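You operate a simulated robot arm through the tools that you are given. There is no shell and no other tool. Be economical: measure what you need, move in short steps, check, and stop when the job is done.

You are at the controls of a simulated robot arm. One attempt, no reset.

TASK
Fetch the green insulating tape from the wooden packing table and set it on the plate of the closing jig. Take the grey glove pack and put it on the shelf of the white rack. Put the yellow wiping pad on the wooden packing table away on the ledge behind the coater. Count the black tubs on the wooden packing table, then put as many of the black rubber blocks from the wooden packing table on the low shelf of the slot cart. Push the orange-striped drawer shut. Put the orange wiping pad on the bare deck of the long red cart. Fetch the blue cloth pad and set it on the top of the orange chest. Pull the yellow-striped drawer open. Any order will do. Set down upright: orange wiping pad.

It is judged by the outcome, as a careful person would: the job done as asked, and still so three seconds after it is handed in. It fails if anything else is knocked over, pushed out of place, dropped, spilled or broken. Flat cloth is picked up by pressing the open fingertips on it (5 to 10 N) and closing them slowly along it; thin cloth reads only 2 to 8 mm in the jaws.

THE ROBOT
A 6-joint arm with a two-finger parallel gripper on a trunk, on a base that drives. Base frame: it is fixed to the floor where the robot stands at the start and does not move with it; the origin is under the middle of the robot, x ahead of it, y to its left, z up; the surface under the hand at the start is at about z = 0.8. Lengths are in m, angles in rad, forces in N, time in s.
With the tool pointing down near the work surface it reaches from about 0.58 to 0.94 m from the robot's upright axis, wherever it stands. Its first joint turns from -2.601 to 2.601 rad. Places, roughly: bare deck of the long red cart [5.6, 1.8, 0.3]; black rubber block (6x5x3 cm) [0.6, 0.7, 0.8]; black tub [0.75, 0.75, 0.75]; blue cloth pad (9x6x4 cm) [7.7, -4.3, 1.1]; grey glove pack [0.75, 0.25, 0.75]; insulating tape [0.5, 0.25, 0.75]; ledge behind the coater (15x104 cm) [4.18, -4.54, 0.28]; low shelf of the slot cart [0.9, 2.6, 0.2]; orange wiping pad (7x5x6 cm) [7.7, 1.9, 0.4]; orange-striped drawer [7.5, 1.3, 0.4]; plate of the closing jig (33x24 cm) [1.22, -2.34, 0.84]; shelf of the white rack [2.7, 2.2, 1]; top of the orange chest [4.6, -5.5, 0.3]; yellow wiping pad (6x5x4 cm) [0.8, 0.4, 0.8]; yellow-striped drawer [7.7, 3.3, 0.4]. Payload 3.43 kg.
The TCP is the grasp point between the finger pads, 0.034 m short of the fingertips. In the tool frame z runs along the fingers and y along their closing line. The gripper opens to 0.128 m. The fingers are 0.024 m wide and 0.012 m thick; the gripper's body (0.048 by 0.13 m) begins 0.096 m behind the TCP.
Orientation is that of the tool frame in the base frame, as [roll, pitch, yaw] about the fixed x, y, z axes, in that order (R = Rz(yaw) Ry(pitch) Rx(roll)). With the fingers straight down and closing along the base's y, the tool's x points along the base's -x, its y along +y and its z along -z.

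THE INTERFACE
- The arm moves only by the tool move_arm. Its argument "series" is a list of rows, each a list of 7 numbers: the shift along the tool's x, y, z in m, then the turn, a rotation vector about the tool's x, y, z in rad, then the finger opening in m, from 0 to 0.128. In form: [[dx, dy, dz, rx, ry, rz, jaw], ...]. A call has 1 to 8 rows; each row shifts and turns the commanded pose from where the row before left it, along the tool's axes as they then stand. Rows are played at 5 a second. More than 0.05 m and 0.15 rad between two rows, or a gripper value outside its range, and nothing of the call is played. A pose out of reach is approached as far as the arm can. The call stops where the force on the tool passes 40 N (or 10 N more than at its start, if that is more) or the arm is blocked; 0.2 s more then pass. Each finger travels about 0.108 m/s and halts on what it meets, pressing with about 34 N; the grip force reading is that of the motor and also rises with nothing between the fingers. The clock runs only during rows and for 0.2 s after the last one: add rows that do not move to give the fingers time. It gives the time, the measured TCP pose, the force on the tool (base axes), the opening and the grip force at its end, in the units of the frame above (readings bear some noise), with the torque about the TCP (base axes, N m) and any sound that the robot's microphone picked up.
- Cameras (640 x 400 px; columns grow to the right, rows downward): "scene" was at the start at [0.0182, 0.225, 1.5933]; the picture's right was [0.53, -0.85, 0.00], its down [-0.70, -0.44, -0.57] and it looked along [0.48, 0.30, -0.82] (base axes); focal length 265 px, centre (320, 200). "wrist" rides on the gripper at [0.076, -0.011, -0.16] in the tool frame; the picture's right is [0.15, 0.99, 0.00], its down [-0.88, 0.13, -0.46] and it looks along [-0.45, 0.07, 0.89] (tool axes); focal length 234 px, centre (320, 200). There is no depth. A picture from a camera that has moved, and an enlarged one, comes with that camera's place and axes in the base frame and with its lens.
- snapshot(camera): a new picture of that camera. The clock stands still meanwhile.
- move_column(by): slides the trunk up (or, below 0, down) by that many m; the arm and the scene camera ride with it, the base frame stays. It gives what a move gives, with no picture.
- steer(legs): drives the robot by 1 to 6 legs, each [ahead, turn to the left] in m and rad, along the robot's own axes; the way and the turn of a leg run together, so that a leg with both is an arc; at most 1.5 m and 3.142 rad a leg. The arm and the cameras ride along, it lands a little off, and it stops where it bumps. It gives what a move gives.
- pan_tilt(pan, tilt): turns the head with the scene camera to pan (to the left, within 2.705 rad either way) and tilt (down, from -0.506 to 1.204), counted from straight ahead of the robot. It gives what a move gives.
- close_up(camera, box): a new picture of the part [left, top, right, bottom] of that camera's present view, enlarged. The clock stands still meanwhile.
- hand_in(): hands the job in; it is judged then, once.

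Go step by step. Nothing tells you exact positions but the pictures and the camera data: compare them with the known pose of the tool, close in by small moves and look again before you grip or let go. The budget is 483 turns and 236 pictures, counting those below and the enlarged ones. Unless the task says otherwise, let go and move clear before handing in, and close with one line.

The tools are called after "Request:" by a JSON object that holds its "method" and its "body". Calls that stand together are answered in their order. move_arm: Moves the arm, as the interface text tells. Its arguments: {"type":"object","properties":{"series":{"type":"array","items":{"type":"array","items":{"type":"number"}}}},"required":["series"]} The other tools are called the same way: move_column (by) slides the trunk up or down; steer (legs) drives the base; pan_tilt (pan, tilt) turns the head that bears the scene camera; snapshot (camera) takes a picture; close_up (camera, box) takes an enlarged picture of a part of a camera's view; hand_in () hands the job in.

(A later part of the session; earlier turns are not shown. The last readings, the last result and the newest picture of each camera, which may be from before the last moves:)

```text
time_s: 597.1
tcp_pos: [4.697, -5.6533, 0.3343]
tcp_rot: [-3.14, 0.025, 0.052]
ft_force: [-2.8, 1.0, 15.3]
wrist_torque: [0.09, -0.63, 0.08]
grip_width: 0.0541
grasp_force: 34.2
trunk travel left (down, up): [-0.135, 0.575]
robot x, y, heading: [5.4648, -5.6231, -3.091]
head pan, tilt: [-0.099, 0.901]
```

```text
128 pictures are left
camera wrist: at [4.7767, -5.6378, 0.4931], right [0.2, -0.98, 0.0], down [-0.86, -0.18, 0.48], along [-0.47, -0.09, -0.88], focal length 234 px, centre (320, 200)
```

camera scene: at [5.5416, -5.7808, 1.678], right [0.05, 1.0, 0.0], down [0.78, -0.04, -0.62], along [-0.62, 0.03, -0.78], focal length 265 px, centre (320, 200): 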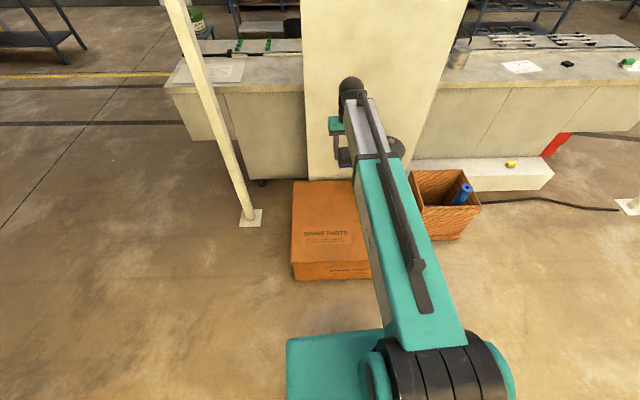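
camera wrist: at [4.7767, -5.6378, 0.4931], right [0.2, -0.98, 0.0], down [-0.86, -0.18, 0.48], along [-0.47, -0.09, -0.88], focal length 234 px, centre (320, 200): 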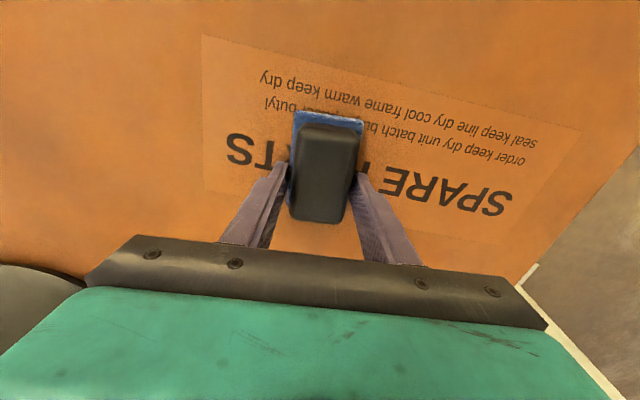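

Contact (15 N). Release and rise.

Request:
{"method": "move_arm", "body": {"series": [[0, 0, 0, 0, 0, 0, 0.06], [0, 0, 0, 0, 0, 0, 0.08], [0, 0, -0.005, 0, 0, 0, 0.08], [0, 0, -0.02, 0, 0, 0, 0.08], [0, 0, -0.03, 0, 0, 0, 0.08], [0, 0, -0.04, 0, 0, 0, 0.08]]}}

Request:
{"method": "snapshot", "body": {"camera": "wrist"}}

Request:
{"method": "move_column", "body": {"by": 0.4}}

Request:
{"method": "move_column", "body": {"by": 0.17}}

Request:
{"method": "pan_tilt", "body": {"pan": -0.05, "tilt": 0.7}}

```text
time_s: 598.5
tcp_pos: [4.6995, -5.6509, 0.4295]
tcp_rot: [-3.141, 0.022, 0.053]
ft_force: [-0.2, 1.0, -0.1]
wrist_torque: [0.04, -0.01, -0.01]
grip_width: 0.0803
grasp_force: 0.0
trunk travel left (down, up): [-0.135, 0.575]
robot x, y, heading: [5.4646, -5.6224, -3.093]
head pan, tilt: [-0.099, 0.901]
```

```text
127 pictures are left
camera wrist: at [4.7777, -5.6355, 0.5871], right [0.2, -0.98, 0.0], down [-0.86, -0.18, 0.48], along [-0.47, -0.09, -0.88], focal length 234 px, centre (320, 200)
```

wrist: 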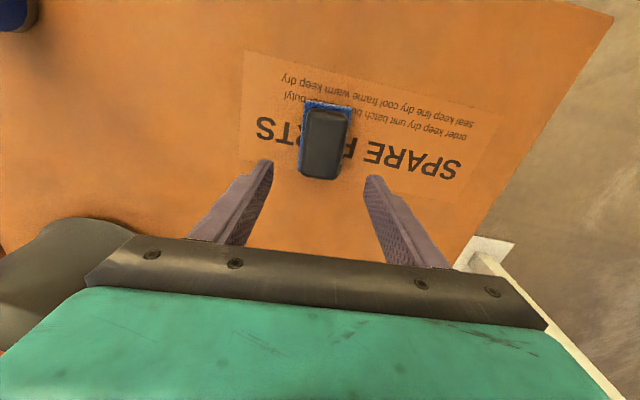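

```text
time_s: 602.4
tcp_pos: [4.6991, -5.6519, 0.8294]
tcp_rot: [-3.142, 0.025, 0.052]
ft_force: [-0.6, 0.0, -0.6]
wrist_torque: [0.02, 0.04, -0.01]
grip_width: 0.0801
grasp_force: 0.1
trunk travel left (down, up): [-0.535, 0.175]
robot x, y, heading: [5.4701, -5.6239, -3.099]
head pan, tilt: [-0.099, 0.901]
```

```text
time_s: 604.3
tcp_pos: [4.6987, -5.6516, 0.9991]
tcp_rot: [3.141, 0.023, 0.053]
ft_force: [0.1, 0.0, 0.2]
wrist_torque: [-0.01, 0.0, 0.03]
grip_width: 0.08
grasp_force: 0.1
trunk travel left (down, up): [-0.705, 0.005]
robot x, y, heading: [5.4684, -5.6258, -3.095]
head pan, tilt: [-0.099, 0.901]
```

```text
time_s: 605.0
tcp_pos: [4.6988, -5.6508, 0.9989]
tcp_rot: [-3.141, 0.024, 0.053]
ft_force: [0.8, -0.3, -0.5]
wrist_torque: [0.03, 0.0, 0.0]
grip_width: 0.08
grasp_force: 0.0
trunk travel left (down, up): [-0.705, 0.005]
robot x, y, heading: [5.4676, -5.6209, -3.098]
head pan, tilt: [-0.051, 0.7]
```

Blue pad set on the chest. Next I'll head north toward the drawers and the red cart.

Request:
{"method": "steer", "body": {"legs": [[0, -1.62], [1.5, 0], [1.4, 0]]}}

Request:
{"method": "pan_tilt", "body": {"pan": -0.2, "tilt": 0.3}}

Request:
{"method": "snapshot", "body": {"camera": "scene"}}

```text
time_s: 626.5
tcp_pos: [5.4622, -1.94, 0.9994]
tcp_rot: [-3.141, 0.026, -1.551]
ft_force: [-0.4, 0.3, -0.8]
wrist_torque: [0.01, 0.02, 0.02]
grip_width: 0.0801
grasp_force: 0.0
trunk travel left (down, up): [-0.705, 0.005]
robot x, y, heading: [5.4642, -2.7097, 1.59]
head pan, tilt: [-0.051, 0.7]
```

```text
time_s: 627.4
tcp_pos: [5.4619, -1.9423, 0.9985]
tcp_rot: [3.14, 0.024, -1.552]
ft_force: [0.1, -0.7, -1.2]
wrist_torque: [-0.03, 0.01, -0.03]
grip_width: 0.08
grasp_force: 0.0
trunk travel left (down, up): [-0.705, 0.005]
robot x, y, heading: [5.4661, -2.7085, 1.583]
head pan, tilt: [-0.201, 0.3]
```

```text
126 pictures are left
camera scene: at [5.3157, -2.6657, 1.7301], right [0.98, -0.19, 0.0], down [-0.05, -0.29, -0.96], along [0.18, 0.94, -0.3], focal length 265 px, centre (320, 200)
```

scene: 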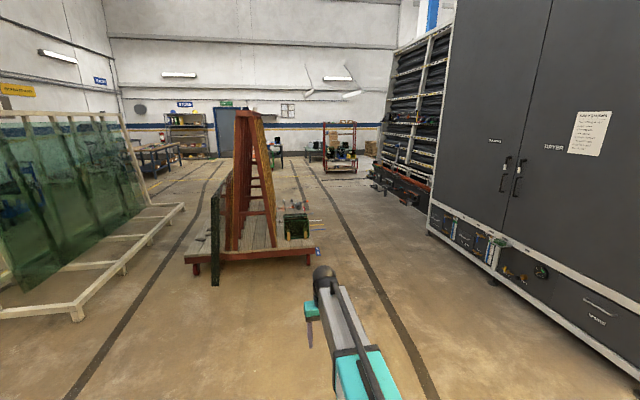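

Request:
{"method": "close_up", "body": {"camera": "scene", "box": [350, 130, 640, 330]}}

Request:
{"method": "close_up", "body": {"camera": "scene", "box": [180, 150, 440, 290]}}

```text
2.00 times, centred on (495, 230) of scene
camera zoom: at [5.3157, -2.6657, 1.7301], right [0.98, -0.19, 0.0], down [-0.05, -0.29, -0.96], along [0.18, 0.94, -0.3], focal length 531 px, centre (-30, 140)
```

zoom: 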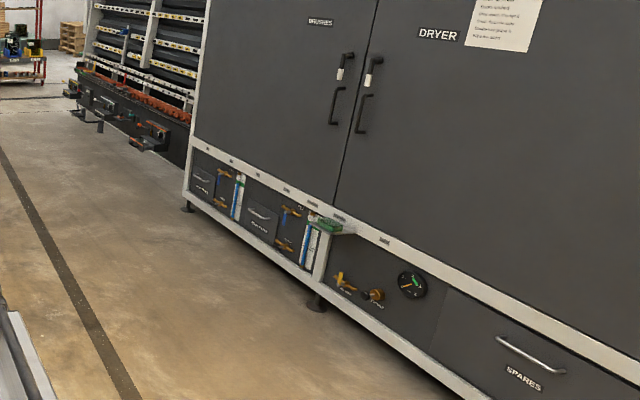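

```text
2.46 times, centred on (310, 220) of scene
camera zoom: at [5.3157, -2.6657, 1.7301], right [0.98, -0.19, 0.0], down [-0.05, -0.29, -0.96], along [0.18, 0.94, -0.3], focal length 653 px, centre (345, 151)
```

zoom: 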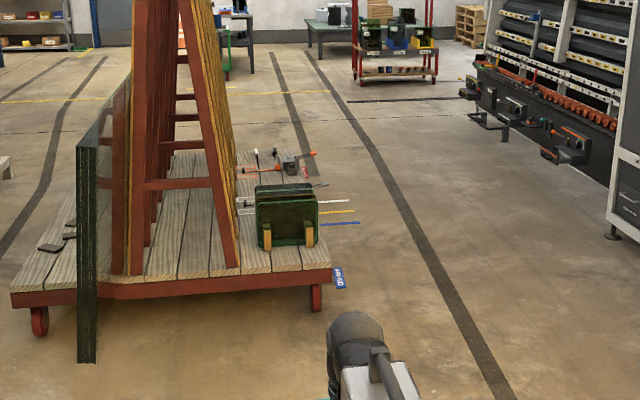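

Request:
{"method": "steer", "body": {"legs": [[0, -0.45], [1.5, 0], [0.85, 0], [0, 0.44]]}}

Request:
{"method": "pan_tilt", "body": {"pan": -0.45, "tilt": 0.45}}

Request:
{"method": "snapshot", "body": {"camera": "scene"}}

Request:
{"method": "pan_tilt", "body": {"pan": 0.5, "tilt": 0.5}}

Request:
{"method": "snapshot", "body": {"camera": "scene"}}

```text
time_s: 644.0
tcp_pos: [6.4324, 0.1996, 0.9997]
tcp_rot: [-3.141, 0.024, -1.562]
ft_force: [0.4, -0.9, 0.7]
wrist_torque: [0.0, -0.03, -0.02]
grip_width: 0.0801
grasp_force: 0.0
trunk travel left (down, up): [-0.705, 0.005]
robot x, y, heading: [6.4184, -0.5683, 1.57]
head pan, tilt: [-0.201, 0.3]
```

```text
time_s: 644.7
tcp_pos: [6.4338, 0.2008, 0.9987]
tcp_rot: [3.141, 0.023, -1.563]
ft_force: [0.1, -1.0, -0.4]
wrist_torque: [0.02, -0.01, 0.0]
grip_width: 0.0802
grasp_force: 0.0
trunk travel left (down, up): [-0.705, 0.005]
robot x, y, heading: [6.4213, -0.5632, 1.565]
head pan, tilt: [-0.45, 0.45]
```

```text
123 pictures are left
camera scene: at [6.2917, -0.5285, 1.7163], right [0.9, -0.44, 0.0], down [-0.19, -0.39, -0.9], along [0.4, 0.81, -0.43], focal length 265 px, centre (320, 200)
```

scene: 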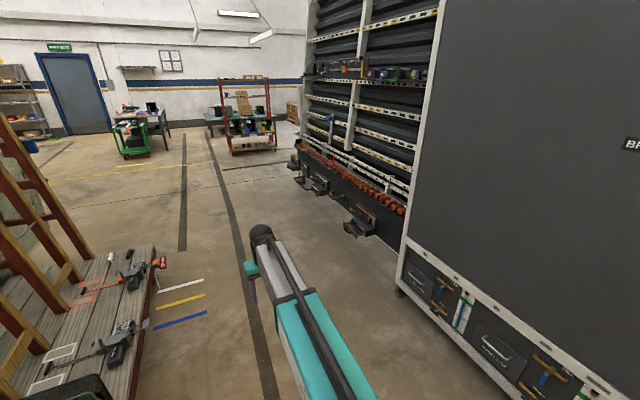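

```text
time_s: 646.0
tcp_pos: [6.4336, 0.2021, 1.0]
tcp_rot: [3.14, 0.023, -1.561]
ft_force: [-1.0, 1.3, -0.8]
wrist_torque: [0.0, -0.03, 0.01]
grip_width: 0.0801
grasp_force: 0.1
trunk travel left (down, up): [-0.705, 0.005]
robot x, y, heading: [6.4192, -0.5682, 1.565]
head pan, tilt: [0.499, 0.499]
```

```text
122 pictures are left
camera scene: at [6.2085, -0.5307, 1.7118], right [0.88, 0.47, 0.0], down [0.23, -0.42, -0.88], along [-0.42, 0.77, -0.48], focal length 265 px, centre (320, 200)
```

scene: 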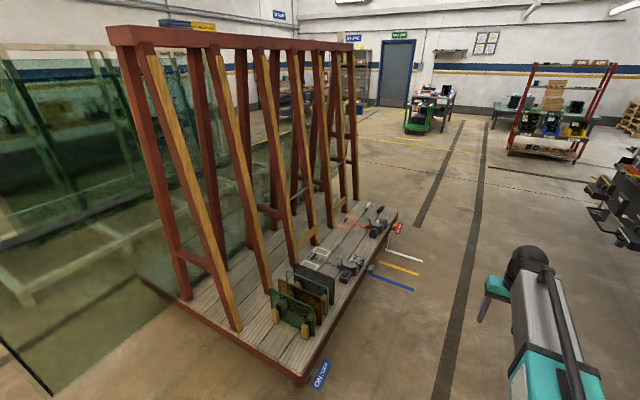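

Request:
{"method": "pan_tilt", "body": {"pan": -0.45, "tilt": 0.45}}

Request:
{"method": "close_up", "body": {"camera": "scene", "box": [280, 130, 440, 250]}}

Request:
{"method": "close_up", "body": {"camera": "scene", "box": [380, 220, 640, 400]}}

```text
time_s: 647.2
tcp_pos: [6.433, 0.2021, 0.999]
tcp_rot: [3.141, 0.023, -1.563]
ft_force: [0.2, -0.1, -0.7]
wrist_torque: [0.0, 0.0, -0.01]
grip_width: 0.0801
grasp_force: 0.1
trunk travel left (down, up): [-0.705, 0.005]
robot x, y, heading: [6.421, -0.5669, 1.564]
head pan, tilt: [-0.45, 0.45]
```

```text
3.33 times, centred on (360, 190) of scene
camera zoom: at [6.2919, -0.5283, 1.7162], right [0.9, -0.44, 0.0], down [-0.19, -0.39, -0.9], along [0.39, 0.81, -0.44], focal length 884 px, centre (187, 233)
```

zoom: 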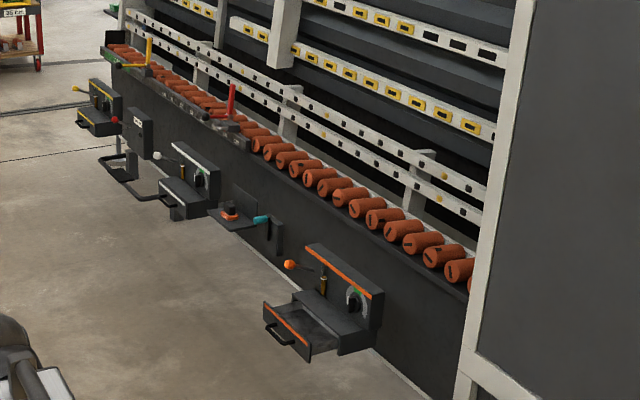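

```text
2.22 times, centred on (510, 310) of scene
camera zoom: at [6.2919, -0.5283, 1.7162], right [0.9, -0.44, 0.0], down [-0.19, -0.39, -0.9], along [0.39, 0.81, -0.44], focal length 590 px, centre (-102, -44)
```

zoom: 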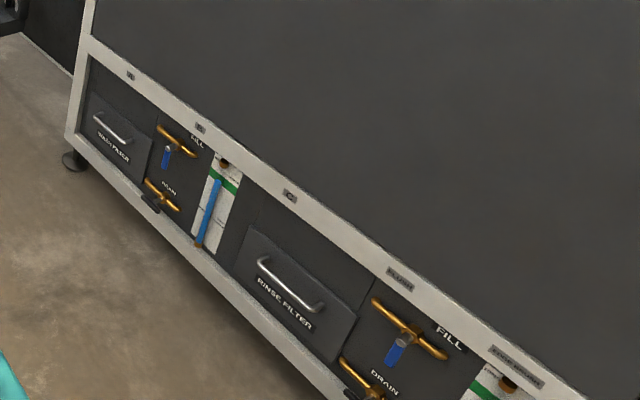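

The open orange-striped drawer is at about (7.48, 1.29), the orange pad's little shelf next to it. I'll drive to about (6.6, 1.3) and face +x.

Request:
{"method": "steer", "body": {"legs": [[0, -0.1], [1.5, 0], [0.35, 0]]}}

Request:
{"method": "pan_tilt", "body": {"pan": -1.2, "tilt": 0.7}}

Request:
{"method": "snapshot", "body": {"camera": "scene"}}

```text
time_s: 658.3
tcp_pos: [6.6947, 2.0274, 0.9974]
tcp_rot: [3.142, 0.023, -1.661]
ft_force: [0.0, 0.3, -0.6]
wrist_torque: [0.0, 0.03, 0.04]
grip_width: 0.0799
grasp_force: 0.1
trunk travel left (down, up): [-0.705, 0.005]
robot x, y, heading: [6.6026, 1.2623, 1.471]
head pan, tilt: [-0.45, 0.45]
```

```text
time_s: 659.4
tcp_pos: [6.6939, 2.0273, 0.9995]
tcp_rot: [3.141, 0.026, -1.659]
ft_force: [-0.2, -0.1, 0.6]
wrist_torque: [0.0, -0.01, -0.01]
grip_width: 0.08
grasp_force: 0.1
trunk travel left (down, up): [-0.705, 0.005]
robot x, y, heading: [6.606, 1.2645, 1.469]
head pan, tilt: [-1.201, 0.7]
```

```text
119 pictures are left
camera scene: at [6.5129, 1.2598, 1.6941], right [0.26, -0.96, 0.0], down [-0.62, -0.17, -0.77], along [0.74, 0.2, -0.64], focal length 265 px, centre (320, 200)
```

scene: 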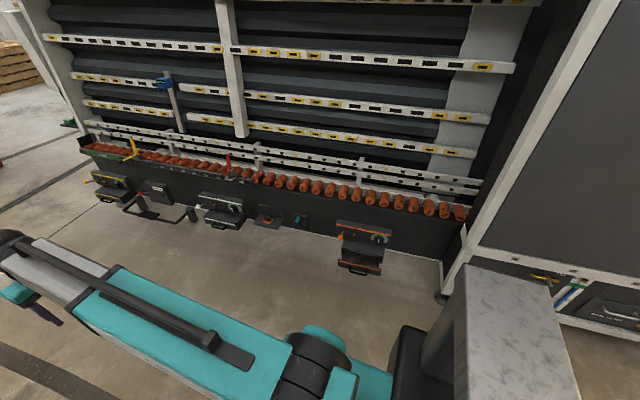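

Request:
{"method": "close_up", "body": {"camera": "scene", "box": [240, 180, 420, 290]}}

Request:
{"method": "close_up", "body": {"camera": "scene", "box": [70, 130, 260, 250]}}

```text
3.56 times, centred on (330, 235) of scene
camera zoom: at [6.5129, 1.2598, 1.6941], right [0.26, -0.96, 0.0], down [-0.62, -0.17, -0.77], along [0.74, 0.2, -0.64], focal length 943 px, centre (284, 76)
```

zoom: 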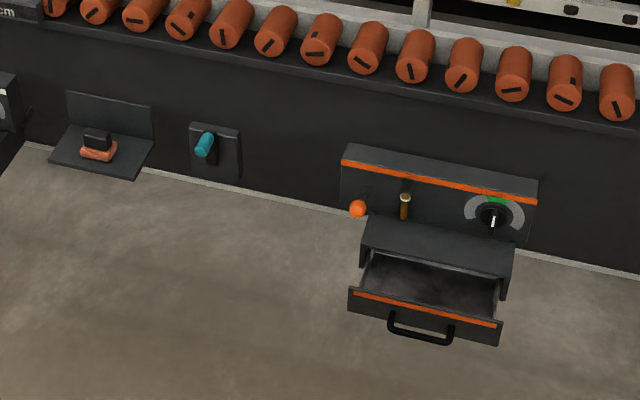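

```text
3.33 times, centred on (165, 190) of scene
camera zoom: at [6.5129, 1.2598, 1.6941], right [0.26, -0.96, 0.0], down [-0.62, -0.17, -0.77], along [0.74, 0.2, -0.64], focal length 884 px, centre (837, 233)
```

zoom: 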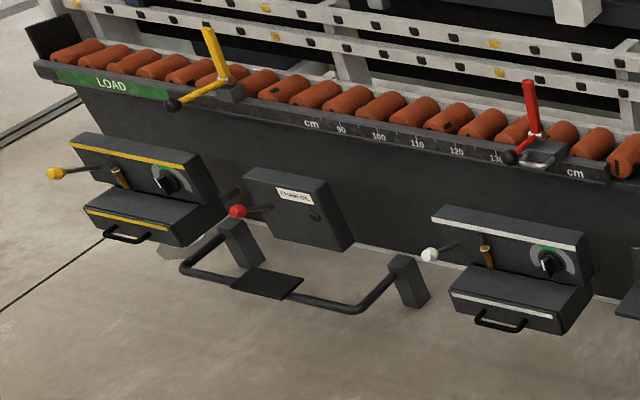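

I see both drawers clearly, and the orange pad (dark handle on orange base) on its little L-shelf. I'll face +x and look with the wrist camera.

Request:
{"method": "steer", "body": {"legs": [[0, -1.47]]}}

Request:
{"method": "snapshot", "body": {"camera": "wrist"}}

```text
time_s: 664.7
tcp_pos: [7.3714, 1.2607, 0.9989]
tcp_rot: [-3.14, 0.026, -3.119]
ft_force: [-0.5, -0.8, -0.2]
wrist_torque: [-0.01, -0.01, 0.01]
grip_width: 0.08
grasp_force: 0.1
trunk travel left (down, up): [-0.705, 0.005]
robot x, y, heading: [6.6016, 1.2328, 0.021]
head pan, tilt: [-1.201, 0.7]
```

```text
116 pictures are left
camera wrist: at [7.2914, 1.2465, 1.1575], right [-0.17, 0.99, 0.0], down [0.87, 0.15, 0.48], along [0.47, 0.08, -0.88], focal length 234 px, centre (320, 200)
```

wrist: 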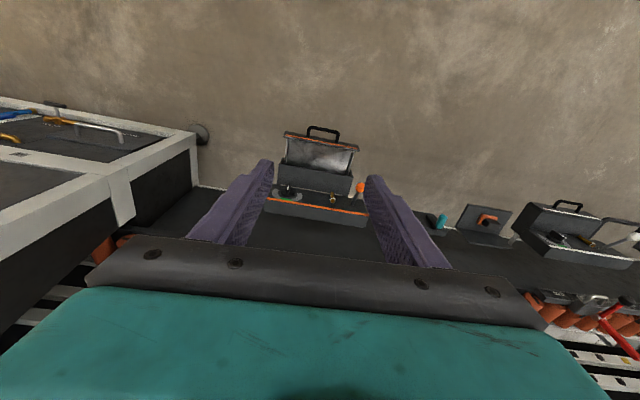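

The drawer front's top edge is about (7.478, 1.28, 0.40). I'll close the fingers, shift to y≈1.205 beside the handle, and lower the column.

Request:
{"method": "move_arm", "body": {"series": [[0.01, -0.02, 0, 0, 0, 0, 0.04], [0.01, -0.025, 0, 0, 0, 0, 0.0], [0, -0.012, 0, 0, 0, 0, 0.0]]}}

Request:
{"method": "move_column", "body": {"by": -0.4}}

Request:
{"method": "move_column", "body": {"by": -0.15}}

Request:
{"method": "snapshot", "body": {"camera": "wrist"}}

```text
time_s: 665.5
tcp_pos: [7.3531, 1.2009, 0.9993]
tcp_rot: [-3.141, 0.026, -3.116]
ft_force: [0.2, 0.4, 0.0]
wrist_torque: [0.01, 0.04, 0.0]
grip_width: 0.0
grasp_force: 33.0
trunk travel left (down, up): [-0.705, 0.005]
robot x, y, heading: [6.6048, 1.2375, 0.015]
head pan, tilt: [-1.201, 0.7]
```

```text
time_s: 669.4
tcp_pos: [7.3515, 1.2013, 0.599]
tcp_rot: [-3.141, 0.024, -3.118]
ft_force: [0.4, 0.2, 0.0]
wrist_torque: [0.01, -0.01, -0.02]
grip_width: 0.0001
grasp_force: 32.4
trunk travel left (down, up): [-0.305, 0.405]
robot x, y, heading: [6.6022, 1.2372, 0.02]
head pan, tilt: [-1.201, 0.7]
```

```text
time_s: 671.1
tcp_pos: [7.3531, 1.2009, 0.4493]
tcp_rot: [-3.14, 0.025, -3.117]
ft_force: [0.1, -0.2, -0.4]
wrist_torque: [0.02, -0.02, 0.03]
grip_width: 0.0
grasp_force: 32.8
trunk travel left (down, up): [-0.155, 0.555]
robot x, y, heading: [6.602, 1.2354, 0.017]
head pan, tilt: [-1.201, 0.7]
```

```text
115 pictures are left
camera wrist: at [7.2728, 1.1882, 0.6071], right [-0.17, 0.99, 0.0], down [0.87, 0.15, 0.48], along [0.47, 0.08, -0.88], focal length 234 px, centre (320, 200)
```

wrist: 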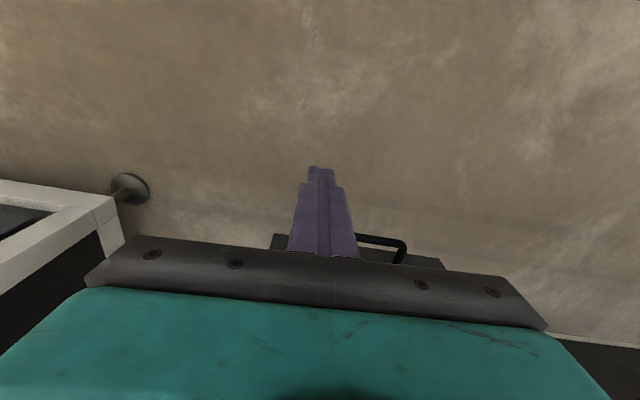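

Request:
{"method": "move_arm", "body": {"series": [[0, 0, 0, 0, -0.06, 0, 0], [0, 0, 0, 0, -0.12, 0, 0], [0, 0, 0, 0, -0.13, 0, 0], [0, 0, 0, 0, -0.13, 0, 0], [0, 0, 0, 0, -0.13, 0, 0], [0, 0, 0, 0, -0.13, 0, 0], [0, 0, 0, 0, -0.08, 0, 0]]}}

Request:
{"method": "snapshot", "body": {"camera": "wrist"}}

```text
time_s: 672.7
tcp_pos: [7.3517, 1.2012, 0.4486]
tcp_rot: [-3.141, 0.806, -3.116]
ft_force: [0.9, -0.9, -0.8]
wrist_torque: [0.04, 0.01, -0.01]
grip_width: 0.0
grasp_force: 33.2
trunk travel left (down, up): [-0.155, 0.555]
robot x, y, heading: [6.6055, 1.2361, 0.023]
head pan, tilt: [-1.201, 0.7]
```

```text
114 pictures are left
camera wrist: at [7.1846, 1.1862, 0.5057], right [-0.13, 0.99, -0.11], down [0.28, 0.14, 0.95], along [0.95, 0.09, -0.29], focal length 234 px, centre (320, 200)
```

wrist: 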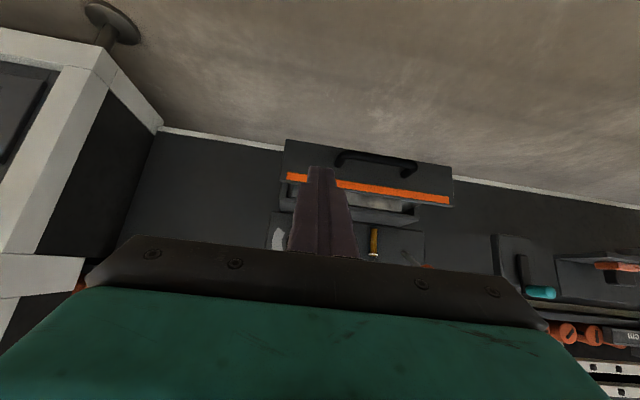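

Request:
{"method": "move_arm", "body": {"series": [[0.0145, 0, 0.0138, 0, 0, 0, 0], [0.0145, 0, 0.0138, 0, 0, 0, 0], [-0.0173, 0, 0.018, 0, 0, 0, 0], [-0.0207, 0, 0.0216, 0, 0, 0, 0], [-0.0173, 0, 0.018, 0, 0, 0, 0], [-0.007, 0, 0.0072, 0, 0, 0, 0]]}}

Request:
{"method": "snapshot", "body": {"camera": "wrist"}}

```text
time_s: 674.1
tcp_pos: [7.4413, 1.2015, 0.41]
tcp_rot: [3.139, 0.805, -3.118]
ft_force: [-0.2, 0.7, -0.6]
wrist_torque: [0.02, 0.04, 0.01]
grip_width: 0.0
grasp_force: 33.1
trunk travel left (down, up): [-0.155, 0.555]
robot x, y, heading: [6.6034, 1.2344, 0.015]
head pan, tilt: [-1.201, 0.7]
```

```text
113 pictures are left
camera wrist: at [7.2741, 1.186, 0.466], right [-0.13, 0.99, -0.1], down [0.28, 0.14, 0.95], along [0.95, 0.09, -0.29], focal length 234 px, centre (320, 200)
```

wrist: 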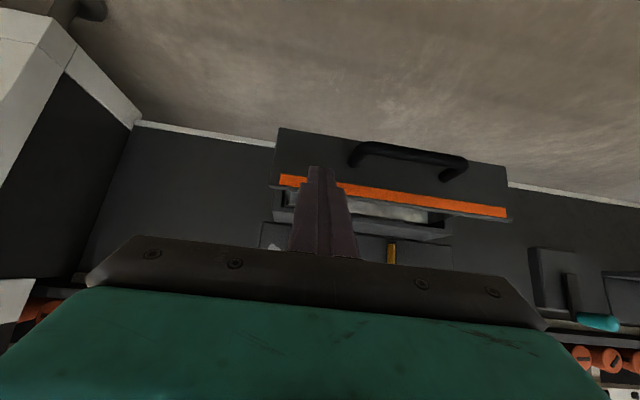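

Request:
{"method": "move_arm", "body": {"series": [[-0.0104, 0, 0.0108, 0, 0, 0, 0], [-0.0104, 0, 0.0108, 0, 0, 0, 0], [-0.0104, 0, 0.0108, 0, 0, 0, 0], [-0.0104, 0, 0.0108, 0, 0, 0, 0], [0, 0, 0, 0, 0, 0, 0]]}}

Request:
{"method": "snapshot", "body": {"camera": "wrist"}}

```text
time_s: 675.3
tcp_pos: [7.5013, 1.2059, 0.409]
tcp_rot: [3.139, 0.803, -3.116]
ft_force: [0.2, 0.7, 0.2]
wrist_torque: [-0.05, 0.0, 0.01]
grip_width: 0.0
grasp_force: 33.3
trunk travel left (down, up): [-0.155, 0.555]
robot x, y, heading: [6.6015, 1.2374, 0.023]
head pan, tilt: [-1.201, 0.7]
```

```text
112 pictures are left
camera wrist: at [7.3342, 1.19, 0.4652], right [-0.13, 0.99, -0.1], down [0.28, 0.14, 0.95], along [0.95, 0.09, -0.29], focal length 234 px, centre (320, 200)
```

wrist: 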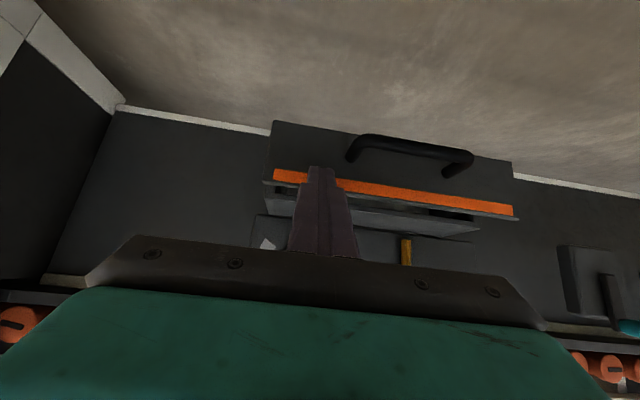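

Request:
{"method": "move_arm", "body": {"series": [[-0.0104, 0, 0.0108, 0, 0, 0, 0], [-0.0104, 0, 0.0108, 0, 0, 0, 0], [-0.0104, 0, 0.0108, 0, 0, 0, 0], [-0.007, 0, 0.0072, 0, 0, 0, 0], [0, 0, 0, 0, 0, 0, 0]]}}

Request:
{"method": "snapshot", "body": {"camera": "wrist"}}

```text
time_s: 676.2
tcp_pos: [7.5469, 1.2061, 0.409]
tcp_rot: [3.139, 0.794, -3.119]
ft_force: [-14.9, 2.7, 10.5]
wrist_torque: [-0.03, -0.12, -0.05]
grip_width: 0.0
grasp_force: 32.9
trunk travel left (down, up): [-0.155, 0.555]
robot x, y, heading: [6.5982, 1.2401, 0.011]
head pan, tilt: [-1.201, 0.7]
stopped in row 4: the force on the tool passed its limit at 53 N (the readings are from after the stop); the commanded pose is now the measured one
```

```text
111 pictures are left
camera wrist: at [7.3783, 1.1907, 0.4676], right [-0.13, 0.99, -0.1], down [0.29, 0.14, 0.95], along [0.95, 0.09, -0.3], focal length 234 px, centre (320, 200)
```

wrist: 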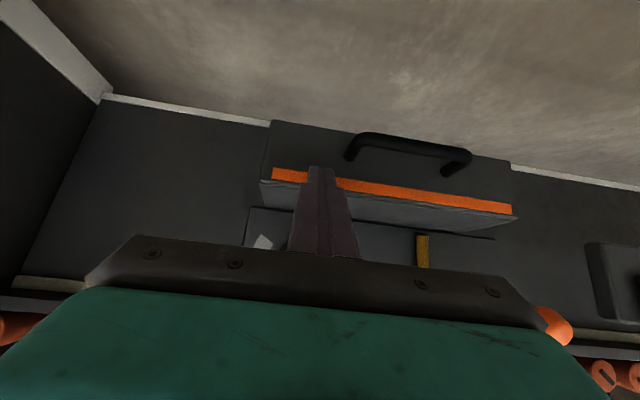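

The drawer hit its stop and is flush with its housing. I'll back off and verify.

Request:
{"method": "move_arm", "body": {"series": [[0.0104, 0, -0.0108, 0, 0, 0, 0], [0.02, 0, -0.021, 0, 0, 0, 0], [0.025, 0, -0.026, 0, 0, 0, 0], [0.025, 0, -0.026, 0, 0, 0, 0], [0.02, 0, -0.021, 0, 0, 0, 0]]}}

Request:
{"method": "snapshot", "body": {"camera": "wrist"}}

```text
time_s: 677.5
tcp_pos: [7.4011, 1.2036, 0.4085]
tcp_rot: [3.141, 0.793, -3.119]
ft_force: [0.1, 0.7, -0.6]
wrist_torque: [-0.01, 0.03, 0.01]
grip_width: 0.0001
grasp_force: 33.1
trunk travel left (down, up): [-0.155, 0.555]
robot x, y, heading: [6.6048, 1.2359, 0.018]
head pan, tilt: [-1.201, 0.7]
```

```text
110 pictures are left
camera wrist: at [7.2347, 1.1878, 0.4673], right [-0.13, 0.99, -0.1], down [0.29, 0.14, 0.95], along [0.95, 0.09, -0.3], focal length 234 px, centre (320, 200)
```

wrist: 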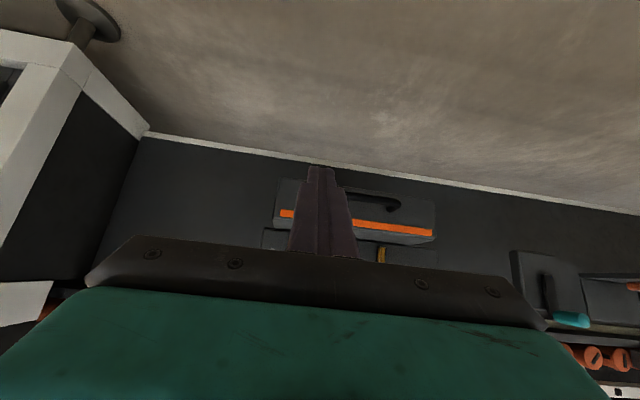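

Drawer shut. The orange pad is near (7.665, 1.94, 0.42). I'll reposition to y≈1.94, keeping the 45° tilt.

Request:
{"method": "steer", "body": {"legs": [[-0.05, 0], [0, 1.55], [0.7, 0]]}}

Request:
{"method": "steer", "body": {"legs": [[0, -1.57]]}}

Request:
{"method": "snapshot", "body": {"camera": "wrist"}}

```text
time_s: 687.6
tcp_pos: [6.6196, 2.7497, 0.4096]
tcp_rot: [3.139, 0.791, -1.581]
ft_force: [0.7, -0.3, 0.0]
wrist_torque: [0.02, 0.02, 0.03]
grip_width: 0.0
grasp_force: 33.2
trunk travel left (down, up): [-0.155, 0.555]
robot x, y, heading: [6.5486, 1.9505, 1.549]
head pan, tilt: [-1.201, 0.7]
```

```text
time_s: 693.2
tcp_pos: [7.3482, 1.8981, 0.4092]
tcp_rot: [3.14, 0.792, -3.129]
ft_force: [0.3, 0.4, 0.3]
wrist_torque: [-0.02, -0.02, 0.02]
grip_width: 0.0
grasp_force: 32.2
trunk travel left (down, up): [-0.155, 0.555]
robot x, y, heading: [6.5504, 1.9054, 0.011]
head pan, tilt: [-1.201, 0.7]
```

```text
109 pictures are left
camera wrist: at [7.1803, 1.8827, 0.4677], right [-0.12, 0.99, -0.1], down [0.29, 0.13, 0.95], along [0.95, 0.08, -0.3], focal length 234 px, centre (320, 200)
```

wrist: 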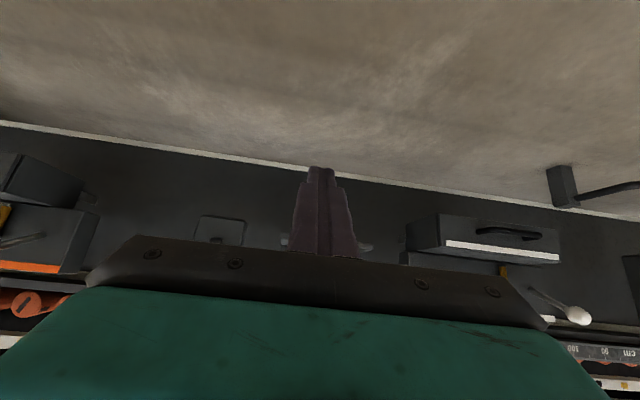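

Request:
{"method": "move_column", "body": {"by": 0.2}}

Request:
{"method": "move_arm", "body": {"series": [[0, 0, 0, 0, 0, 0, 0.05], [0, 0, 0, 0, 0, 0, 0.1], [0, 0, 0, 0, 0, 0, 0.1], [0, 0, 0, 0, 0, 0, 0.1]]}}

Request:
{"method": "snapshot", "body": {"camera": "wrist"}}

Request:
{"method": "pan_tilt", "body": {"pan": 0.0, "tilt": 0.6}}

Request:
{"method": "snapshot", "body": {"camera": "scene"}}

```text
time_s: 695.3
tcp_pos: [7.3474, 1.8965, 0.609]
tcp_rot: [3.138, 0.795, -3.13]
ft_force: [0.3, 0.1, 0.1]
wrist_torque: [0.0, 0.0, 0.0]
grip_width: 0.0
grasp_force: 33.4
trunk travel left (down, up): [-0.355, 0.355]
robot x, y, heading: [6.5463, 1.9084, 0.009]
head pan, tilt: [-1.201, 0.7]
```

```text
time_s: 696.3
tcp_pos: [7.3479, 1.8962, 0.6094]
tcp_rot: [3.139, 0.792, -3.128]
ft_force: [-0.2, 0.9, -0.1]
wrist_torque: [0.01, 0.02, 0.02]
grip_width: 0.1
grasp_force: 0.1
trunk travel left (down, up): [-0.355, 0.355]
robot x, y, heading: [6.5449, 1.9123, 0.008]
head pan, tilt: [-1.201, 0.7]
```

```text
108 pictures are left
camera wrist: at [7.1805, 1.8827, 0.6674], right [-0.12, 0.99, -0.1], down [0.29, 0.13, 0.95], along [0.95, 0.08, -0.3], focal length 234 px, centre (320, 200)
```

wrist: 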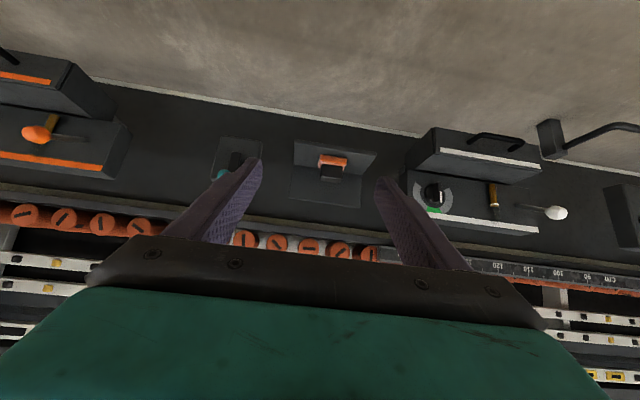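

```text
time_s: 697.7
tcp_pos: [7.347, 1.896, 0.6095]
tcp_rot: [3.139, 0.794, -3.129]
ft_force: [-0.1, 1.0, 0.7]
wrist_torque: [-0.01, 0.01, 0.04]
grip_width: 0.1
grasp_force: 0.0
trunk travel left (down, up): [-0.355, 0.355]
robot x, y, heading: [6.5496, 1.9069, 0.011]
head pan, tilt: [0.0, 0.6]
```

```text
107 pictures are left
camera scene: at [6.5914, 2.0806, 1.3527], right [0.01, -1.0, 0.0], down [-0.56, 0.0, -0.83], along [0.83, 0.01, -0.56], focal length 265 px, centre (320, 200)
```

scene: 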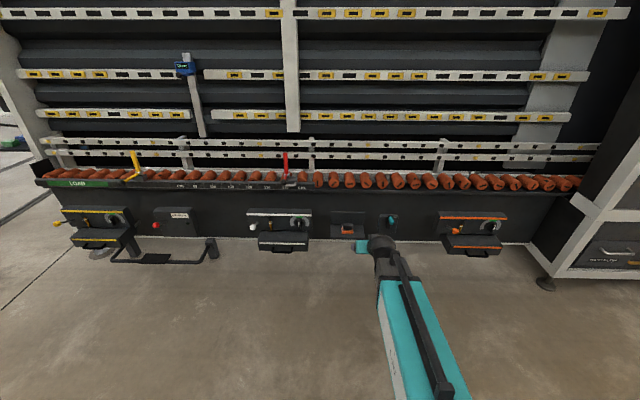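

Request:
{"method": "close_up", "body": {"camera": "wrist", "box": [270, 120, 400, 230]}}

Request:
{"method": "close_up", "body": {"camera": "scene", "box": [300, 170, 430, 260]}}

```text
3.64 times, centred on (335, 175) of wrist
camera zoom: at [7.1805, 1.8827, 0.6674], right [-0.12, 0.99, -0.1], down [0.29, 0.13, 0.95], along [0.95, 0.08, -0.3], focal length 852 px, centre (266, 291)
```

zoom: 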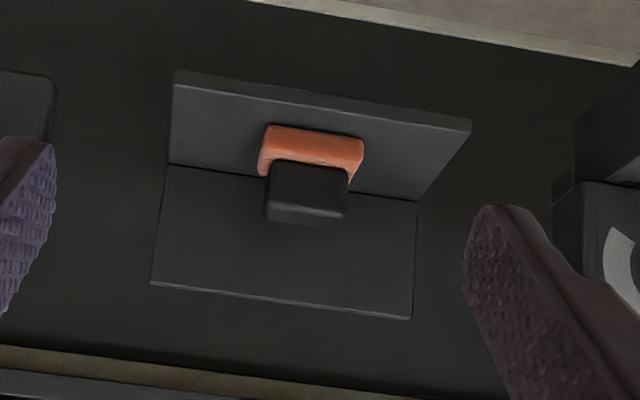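

```text
4.44 times, centred on (365, 215) of scene
camera zoom: at [6.5914, 2.0806, 1.3527], right [0.01, -1.0, 0.0], down [-0.56, 0.0, -0.83], along [0.83, 0.01, -0.56], focal length 1179 px, centre (120, 133)
```

zoom: 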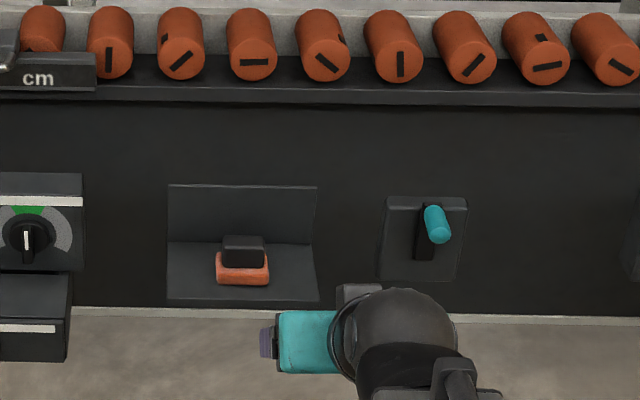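

The pad is centred at about (7.713, 1.944) on its plate (z≈0.385). I'll line up in y and drive closer at height.

Request:
{"method": "move_arm", "body": {"series": [[0, 0.02, 0, 0, 0, 0, 0.09], [0, 0.024, 0, 0, 0, 0, 0.09], [0, 0.004, 0, 0, 0, 0, 0.09]]}}

Request:
{"method": "steer", "body": {"legs": [[0.25, 0]]}}

Request:
{"method": "snapshot", "body": {"camera": "wrist"}}

```text
time_s: 698.5
tcp_pos: [7.3463, 1.9454, 0.6087]
tcp_rot: [3.138, 0.79, -3.128]
ft_force: [0.2, 0.9, -0.2]
wrist_torque: [0.01, -0.03, 0.04]
grip_width: 0.0901
grasp_force: 0.1
trunk travel left (down, up): [-0.355, 0.355]
robot x, y, heading: [6.5476, 1.9084, 0.01]
head pan, tilt: [0.0, 0.6]
```

```text
time_s: 700.5
tcp_pos: [7.5912, 1.949, 0.6096]
tcp_rot: [3.14, 0.792, -3.127]
ft_force: [-0.8, 0.3, -0.2]
wrist_torque: [-0.01, 0.0, -0.02]
grip_width: 0.0902
grasp_force: 0.0
trunk travel left (down, up): [-0.355, 0.355]
robot x, y, heading: [6.794, 1.9097, 0.007]
head pan, tilt: [0.0, 0.6]
```

```text
104 pictures are left
camera wrist: at [7.4252, 1.9338, 0.6673], right [-0.12, 0.99, -0.1], down [0.29, 0.13, 0.95], along [0.95, 0.08, -0.3], focal length 234 px, centre (320, 200)
```

wrist: 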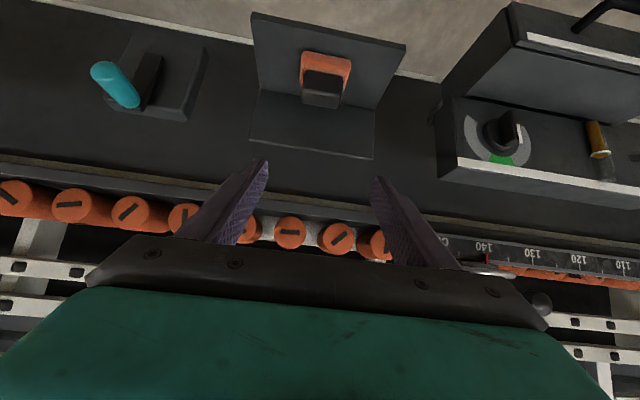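

Request:
{"method": "move_arm", "body": {"series": [[0.014, -0.002, 0.028, 0, 0, 0, 0.09], [0.015, -0.002, 0.028, 0, 0, 0, 0.09], [0.014, 0, 0.028, 0, 0, 0, 0.09], [0, 0, 0, 0, 0, 0, 0.09]]}}

Request:
{"method": "snapshot", "body": {"camera": "wrist"}}

```text
time_s: 701.5
tcp_pos: [7.6228, 1.9471, 0.517]
tcp_rot: [3.141, 0.793, -3.126]
ft_force: [-0.2, 0.2, 0.2]
wrist_torque: [-0.01, 0.0, 0.0]
grip_width: 0.0899
grasp_force: 0.1
trunk travel left (down, up): [-0.355, 0.355]
robot x, y, heading: [6.7954, 1.9128, 0.012]
head pan, tilt: [0.0, 0.6]
```

```text
103 pictures are left
camera wrist: at [7.4554, 1.9328, 0.5749], right [-0.12, 0.99, -0.1], down [0.29, 0.13, 0.95], along [0.95, 0.08, -0.3], focal length 234 px, centre (320, 200)
```

wrist: 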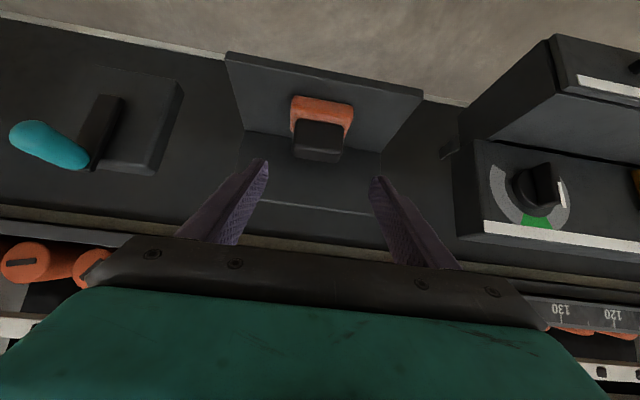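

Request:
{"method": "move_arm", "body": {"series": [[0.006, -0.002, 0.026, 0, 0, 0, 0.09], [0.006, -0.002, 0.026, 0, 0, 0, 0.09], [0.0055, 0, 0.022, 0, 0, 0, 0.09], [0, 0, 0, 0, 0, 0, 0.09]]}}

Request:
{"method": "snapshot", "body": {"camera": "wrist"}}

```text
time_s: 702.5
tcp_pos: [7.6629, 1.9432, 0.4529]
tcp_rot: [3.139, 0.793, -3.126]
ft_force: [0.0, 0.3, 0.0]
wrist_torque: [-0.03, -0.01, 0.0]
grip_width: 0.0901
grasp_force: 0.0
trunk travel left (down, up): [-0.355, 0.355]
robot x, y, heading: [6.7933, 1.9095, 0.011]
head pan, tilt: [0.0, 0.6]
```

```text
102 pictures are left
camera wrist: at [7.496, 1.9281, 0.5115], right [-0.12, 0.99, -0.1], down [0.29, 0.13, 0.95], along [0.95, 0.08, -0.3], focal length 234 px, centre (320, 200)
```

wrist: 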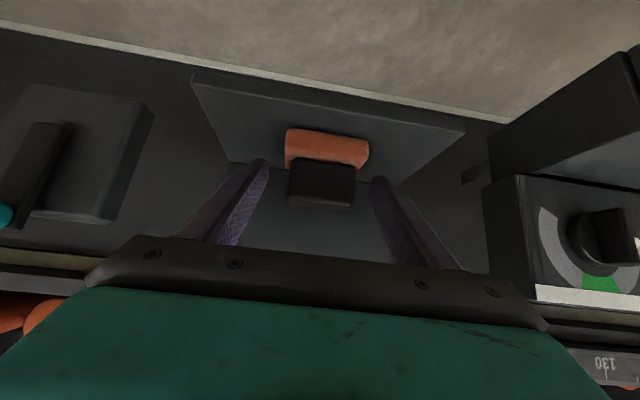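

Request:
{"method": "move_arm", "body": {"series": [[0.002, 0, 0.004, 0, 0, 0, 0.075], [0, 0, 0, 0, 0, 0, 0.06], [0, 0, 0, 0, 0, 0, 0.045], [0, 0, 0, 0, 0, 0, 0.04], [0, 0, 0, 0, 0, 0, 0.04]]}}

Request:
{"method": "snapshot", "body": {"camera": "wrist"}}

```text
time_s: 703.7
tcp_pos: [7.6637, 1.9432, 0.4496]
tcp_rot: [3.14, 0.792, -3.126]
ft_force: [-0.1, 0.5, 1.1]
wrist_torque: [0.01, -0.01, -0.01]
grip_width: 0.0608
grasp_force: 33.8
trunk travel left (down, up): [-0.355, 0.355]
robot x, y, heading: [6.7952, 1.9104, 0.01]
head pan, tilt: [0.0, 0.6]
```

```text
101 pictures are left
camera wrist: at [7.4973, 1.9286, 0.5081], right [-0.12, 0.99, -0.1], down [0.29, 0.13, 0.95], along [0.95, 0.08, -0.3], focal length 234 px, centre (320, 200)
```

wrist: 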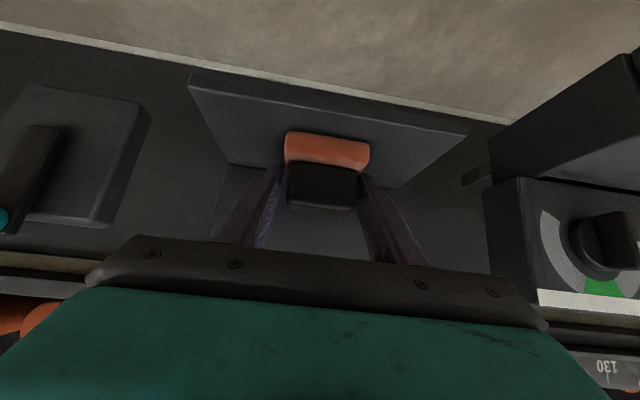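

Handle gripped (0.061). Lifting with the column, checking, then backing out.

Request:
{"method": "move_column", "body": {"by": 0.1}}

Request:
{"method": "snapshot", "body": {"camera": "wrist"}}

Request:
{"method": "steer", "body": {"legs": [[-0.35, 0]]}}

```text
time_s: 705.0
tcp_pos: [7.6643, 1.9433, 0.551]
tcp_rot: [3.14, 0.792, -3.127]
ft_force: [0.3, 0.0, -1.2]
wrist_torque: [-0.01, -0.04, -0.02]
grip_width: 0.0609
grasp_force: 33.7
trunk travel left (down, up): [-0.455, 0.255]
robot x, y, heading: [6.7915, 1.9126, 0.011]
head pan, tilt: [0.0, 0.6]
```

```text
100 pictures are left
camera wrist: at [7.4973, 1.9285, 0.608], right [-0.12, 0.99, -0.1], down [0.29, 0.13, 0.95], along [0.95, 0.08, -0.3], focal length 234 px, centre (320, 200)
```

wrist: 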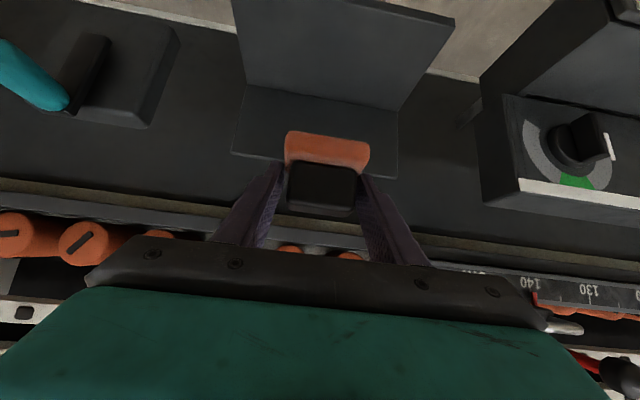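

```text
time_s: 707.5
tcp_pos: [7.3172, 1.9488, 0.5499]
tcp_rot: [3.14, 0.793, -3.113]
ft_force: [-0.6, -1.0, -0.8]
wrist_torque: [0.01, -0.04, 0.03]
grip_width: 0.061
grasp_force: 33.9
trunk travel left (down, up): [-0.455, 0.255]
robot x, y, heading: [6.4506, 1.908, 0.031]
head pan, tilt: [0.0, 0.6]
```

Request:
{"method": "move_column", "body": {"by": 0.25}}

Request:
{"method": "steer", "body": {"legs": [[0, 1.57]]}}

Request:
{"method": "pan_tilt", "body": {"pan": 1.5, "tilt": 0.7}}

Request:
{"method": "snapshot", "body": {"camera": "scene"}}

```text
time_s: 710.1
tcp_pos: [7.3164, 1.9492, 0.7997]
tcp_rot: [3.141, 0.792, -3.112]
ft_force: [0.0, -0.5, -1.5]
wrist_torque: [0.02, 0.01, 0.02]
grip_width: 0.0607
grasp_force: 33.9
trunk travel left (down, up): [-0.705, 0.005]
robot x, y, heading: [6.4509, 1.9062, 0.03]
head pan, tilt: [0.0, 0.6]
```

```text
time_s: 715.8
tcp_pos: [6.4044, 2.7768, 0.8002]
tcp_rot: [3.14, 0.793, -1.54]
ft_force: [0.0, -0.2, 1.0]
wrist_torque: [0.02, -0.01, -0.02]
grip_width: 0.0608
grasp_force: 33.8
trunk travel left (down, up): [-0.705, 0.005]
robot x, y, heading: [6.4153, 1.9045, 1.598]
head pan, tilt: [0.0, 0.6]
```

```text
time_s: 717.4
tcp_pos: [6.4045, 2.7758, 0.7994]
tcp_rot: [3.139, 0.793, -1.539]
ft_force: [-0.3, 0.3, -1.5]
wrist_torque: [0.0, 0.01, 0.01]
grip_width: 0.061
grasp_force: 34.1
trunk travel left (down, up): [-0.705, 0.005]
robot x, y, heading: [6.4178, 1.908, 1.597]
head pan, tilt: [1.499, 0.7]
```

```text
99 pictures are left
camera scene: at [6.1658, 1.8631, 1.6941], right [0.05, 1.0, 0.0], down [0.64, -0.03, -0.77], along [-0.76, 0.04, -0.64], focal length 265 px, centre (320, 200)
```

scene: 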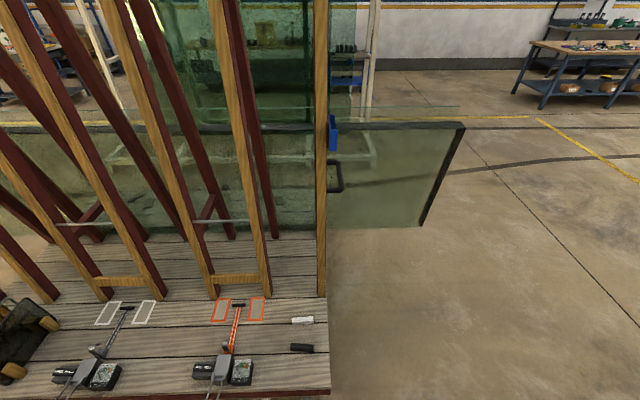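

Request:
{"method": "close_up", "body": {"camera": "scene", "box": [140, 270, 348, 400]}}

Request:
{"method": "pan_tilt", "body": {"pan": 1.5, "tilt": 1.1}}

Request:
{"method": "snapshot", "body": {"camera": "scene"}}

```text
3.08 times, centred on (244, 335) of scene
camera zoom: at [6.1658, 1.8631, 1.6941], right [0.05, 1.0, 0.0], down [0.64, -0.03, -0.77], along [-0.76, 0.04, -0.64], focal length 816 px, centre (554, -215)
```

zoom: 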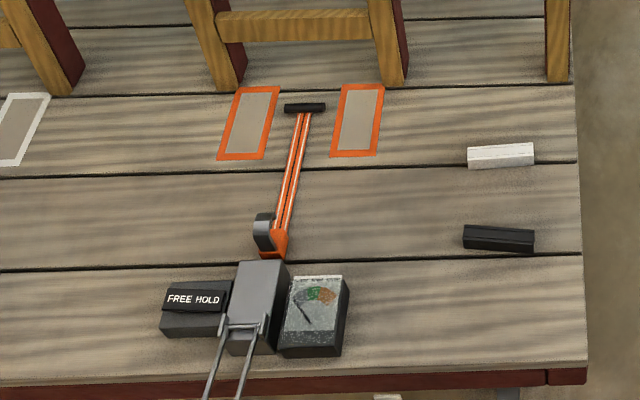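

```text
time_s: 718.2
tcp_pos: [6.4053, 2.7772, 0.8007]
tcp_rot: [3.139, 0.792, -1.538]
ft_force: [1.4, -0.5, -0.9]
wrist_torque: [0.01, 0.02, -0.02]
grip_width: 0.0608
grasp_force: 33.9
trunk travel left (down, up): [-0.705, 0.005]
robot x, y, heading: [6.4193, 1.9038, 1.595]
head pan, tilt: [1.499, 1.1]
```

```text
97 pictures are left
camera scene: at [6.1875, 1.862, 1.6641], right [0.05, 1.0, 0.0], down [0.89, -0.04, -0.45], along [-0.45, 0.02, -0.89], focal length 265 px, centre (320, 200)
```

scene: 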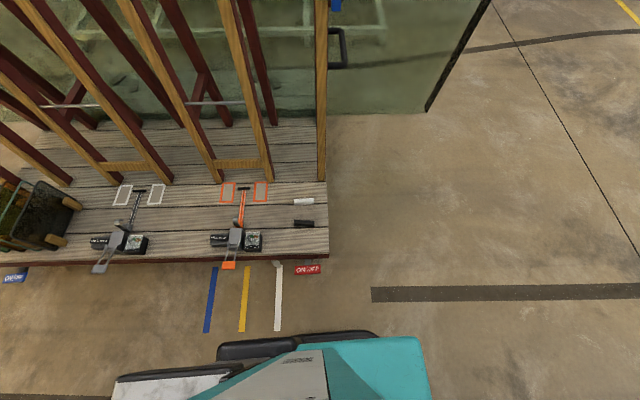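

I'll set the pad on the free deck area near (5.70, 1.69), clear of the red device and the two small bars. Moving to face the deck.

Request:
{"method": "steer", "body": {"legs": [[-0.21, 0], [0, 1.545]]}}

Request:
{"method": "pan_tilt", "body": {"pan": 0.0, "tilt": 0.9}}

Request:
{"method": "snapshot", "body": {"camera": "scene"}}

Request:
{"method": "snapshot", "body": {"camera": "wrist"}}

```text
time_s: 725.2
tcp_pos: [5.5512, 1.6992, 0.8006]
tcp_rot: [3.138, 0.793, 0.007]
ft_force: [-0.8, 0.4, -0.6]
wrist_torque: [-0.02, 0.0, 0.01]
grip_width: 0.061
grasp_force: 34.3
trunk travel left (down, up): [-0.705, 0.005]
robot x, y, heading: [6.417, 1.6546, 3.133]
head pan, tilt: [1.499, 1.1]
```

```text
time_s: 726.9
tcp_pos: [5.552, 1.7003, 0.7999]
tcp_rot: [3.139, 0.793, 0.009]
ft_force: [0.5, -0.3, -0.6]
wrist_torque: [0.01, -0.01, -0.01]
grip_width: 0.0611
grasp_force: 34.4
trunk travel left (down, up): [-0.705, 0.005]
robot x, y, heading: [6.4232, 1.6602, 3.141]
head pan, tilt: [0.0, 0.901]
```

```text
96 pictures are left
camera scene: at [6.3922, 1.4919, 1.6779], right [0.01, 1.0, 0.0], down [0.78, -0.01, -0.62], along [-0.62, 0.0, -0.78], focal length 265 px, centre (320, 200)
```

scene: 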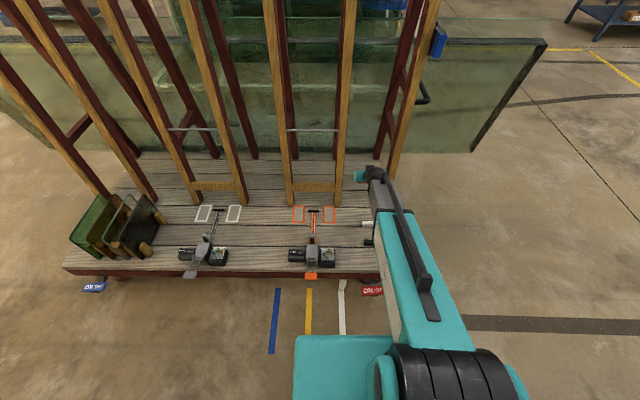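

```text
95 pictures are left
camera wrist: at [5.7178, 1.7121, 0.8581], right [0.11, -0.99, -0.1], down [-0.29, -0.13, 0.95], along [-0.95, -0.08, -0.3], focal length 234 px, centre (320, 200)
```

wrist: 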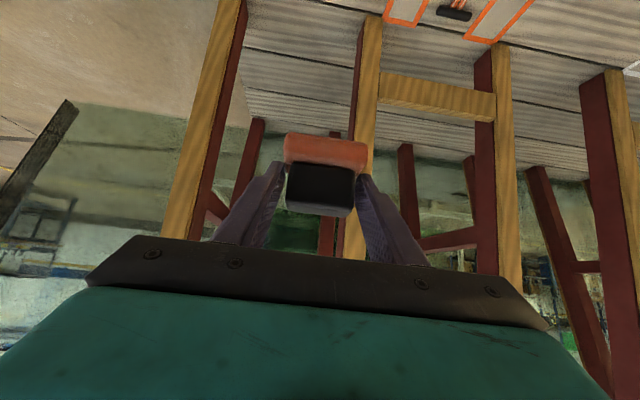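

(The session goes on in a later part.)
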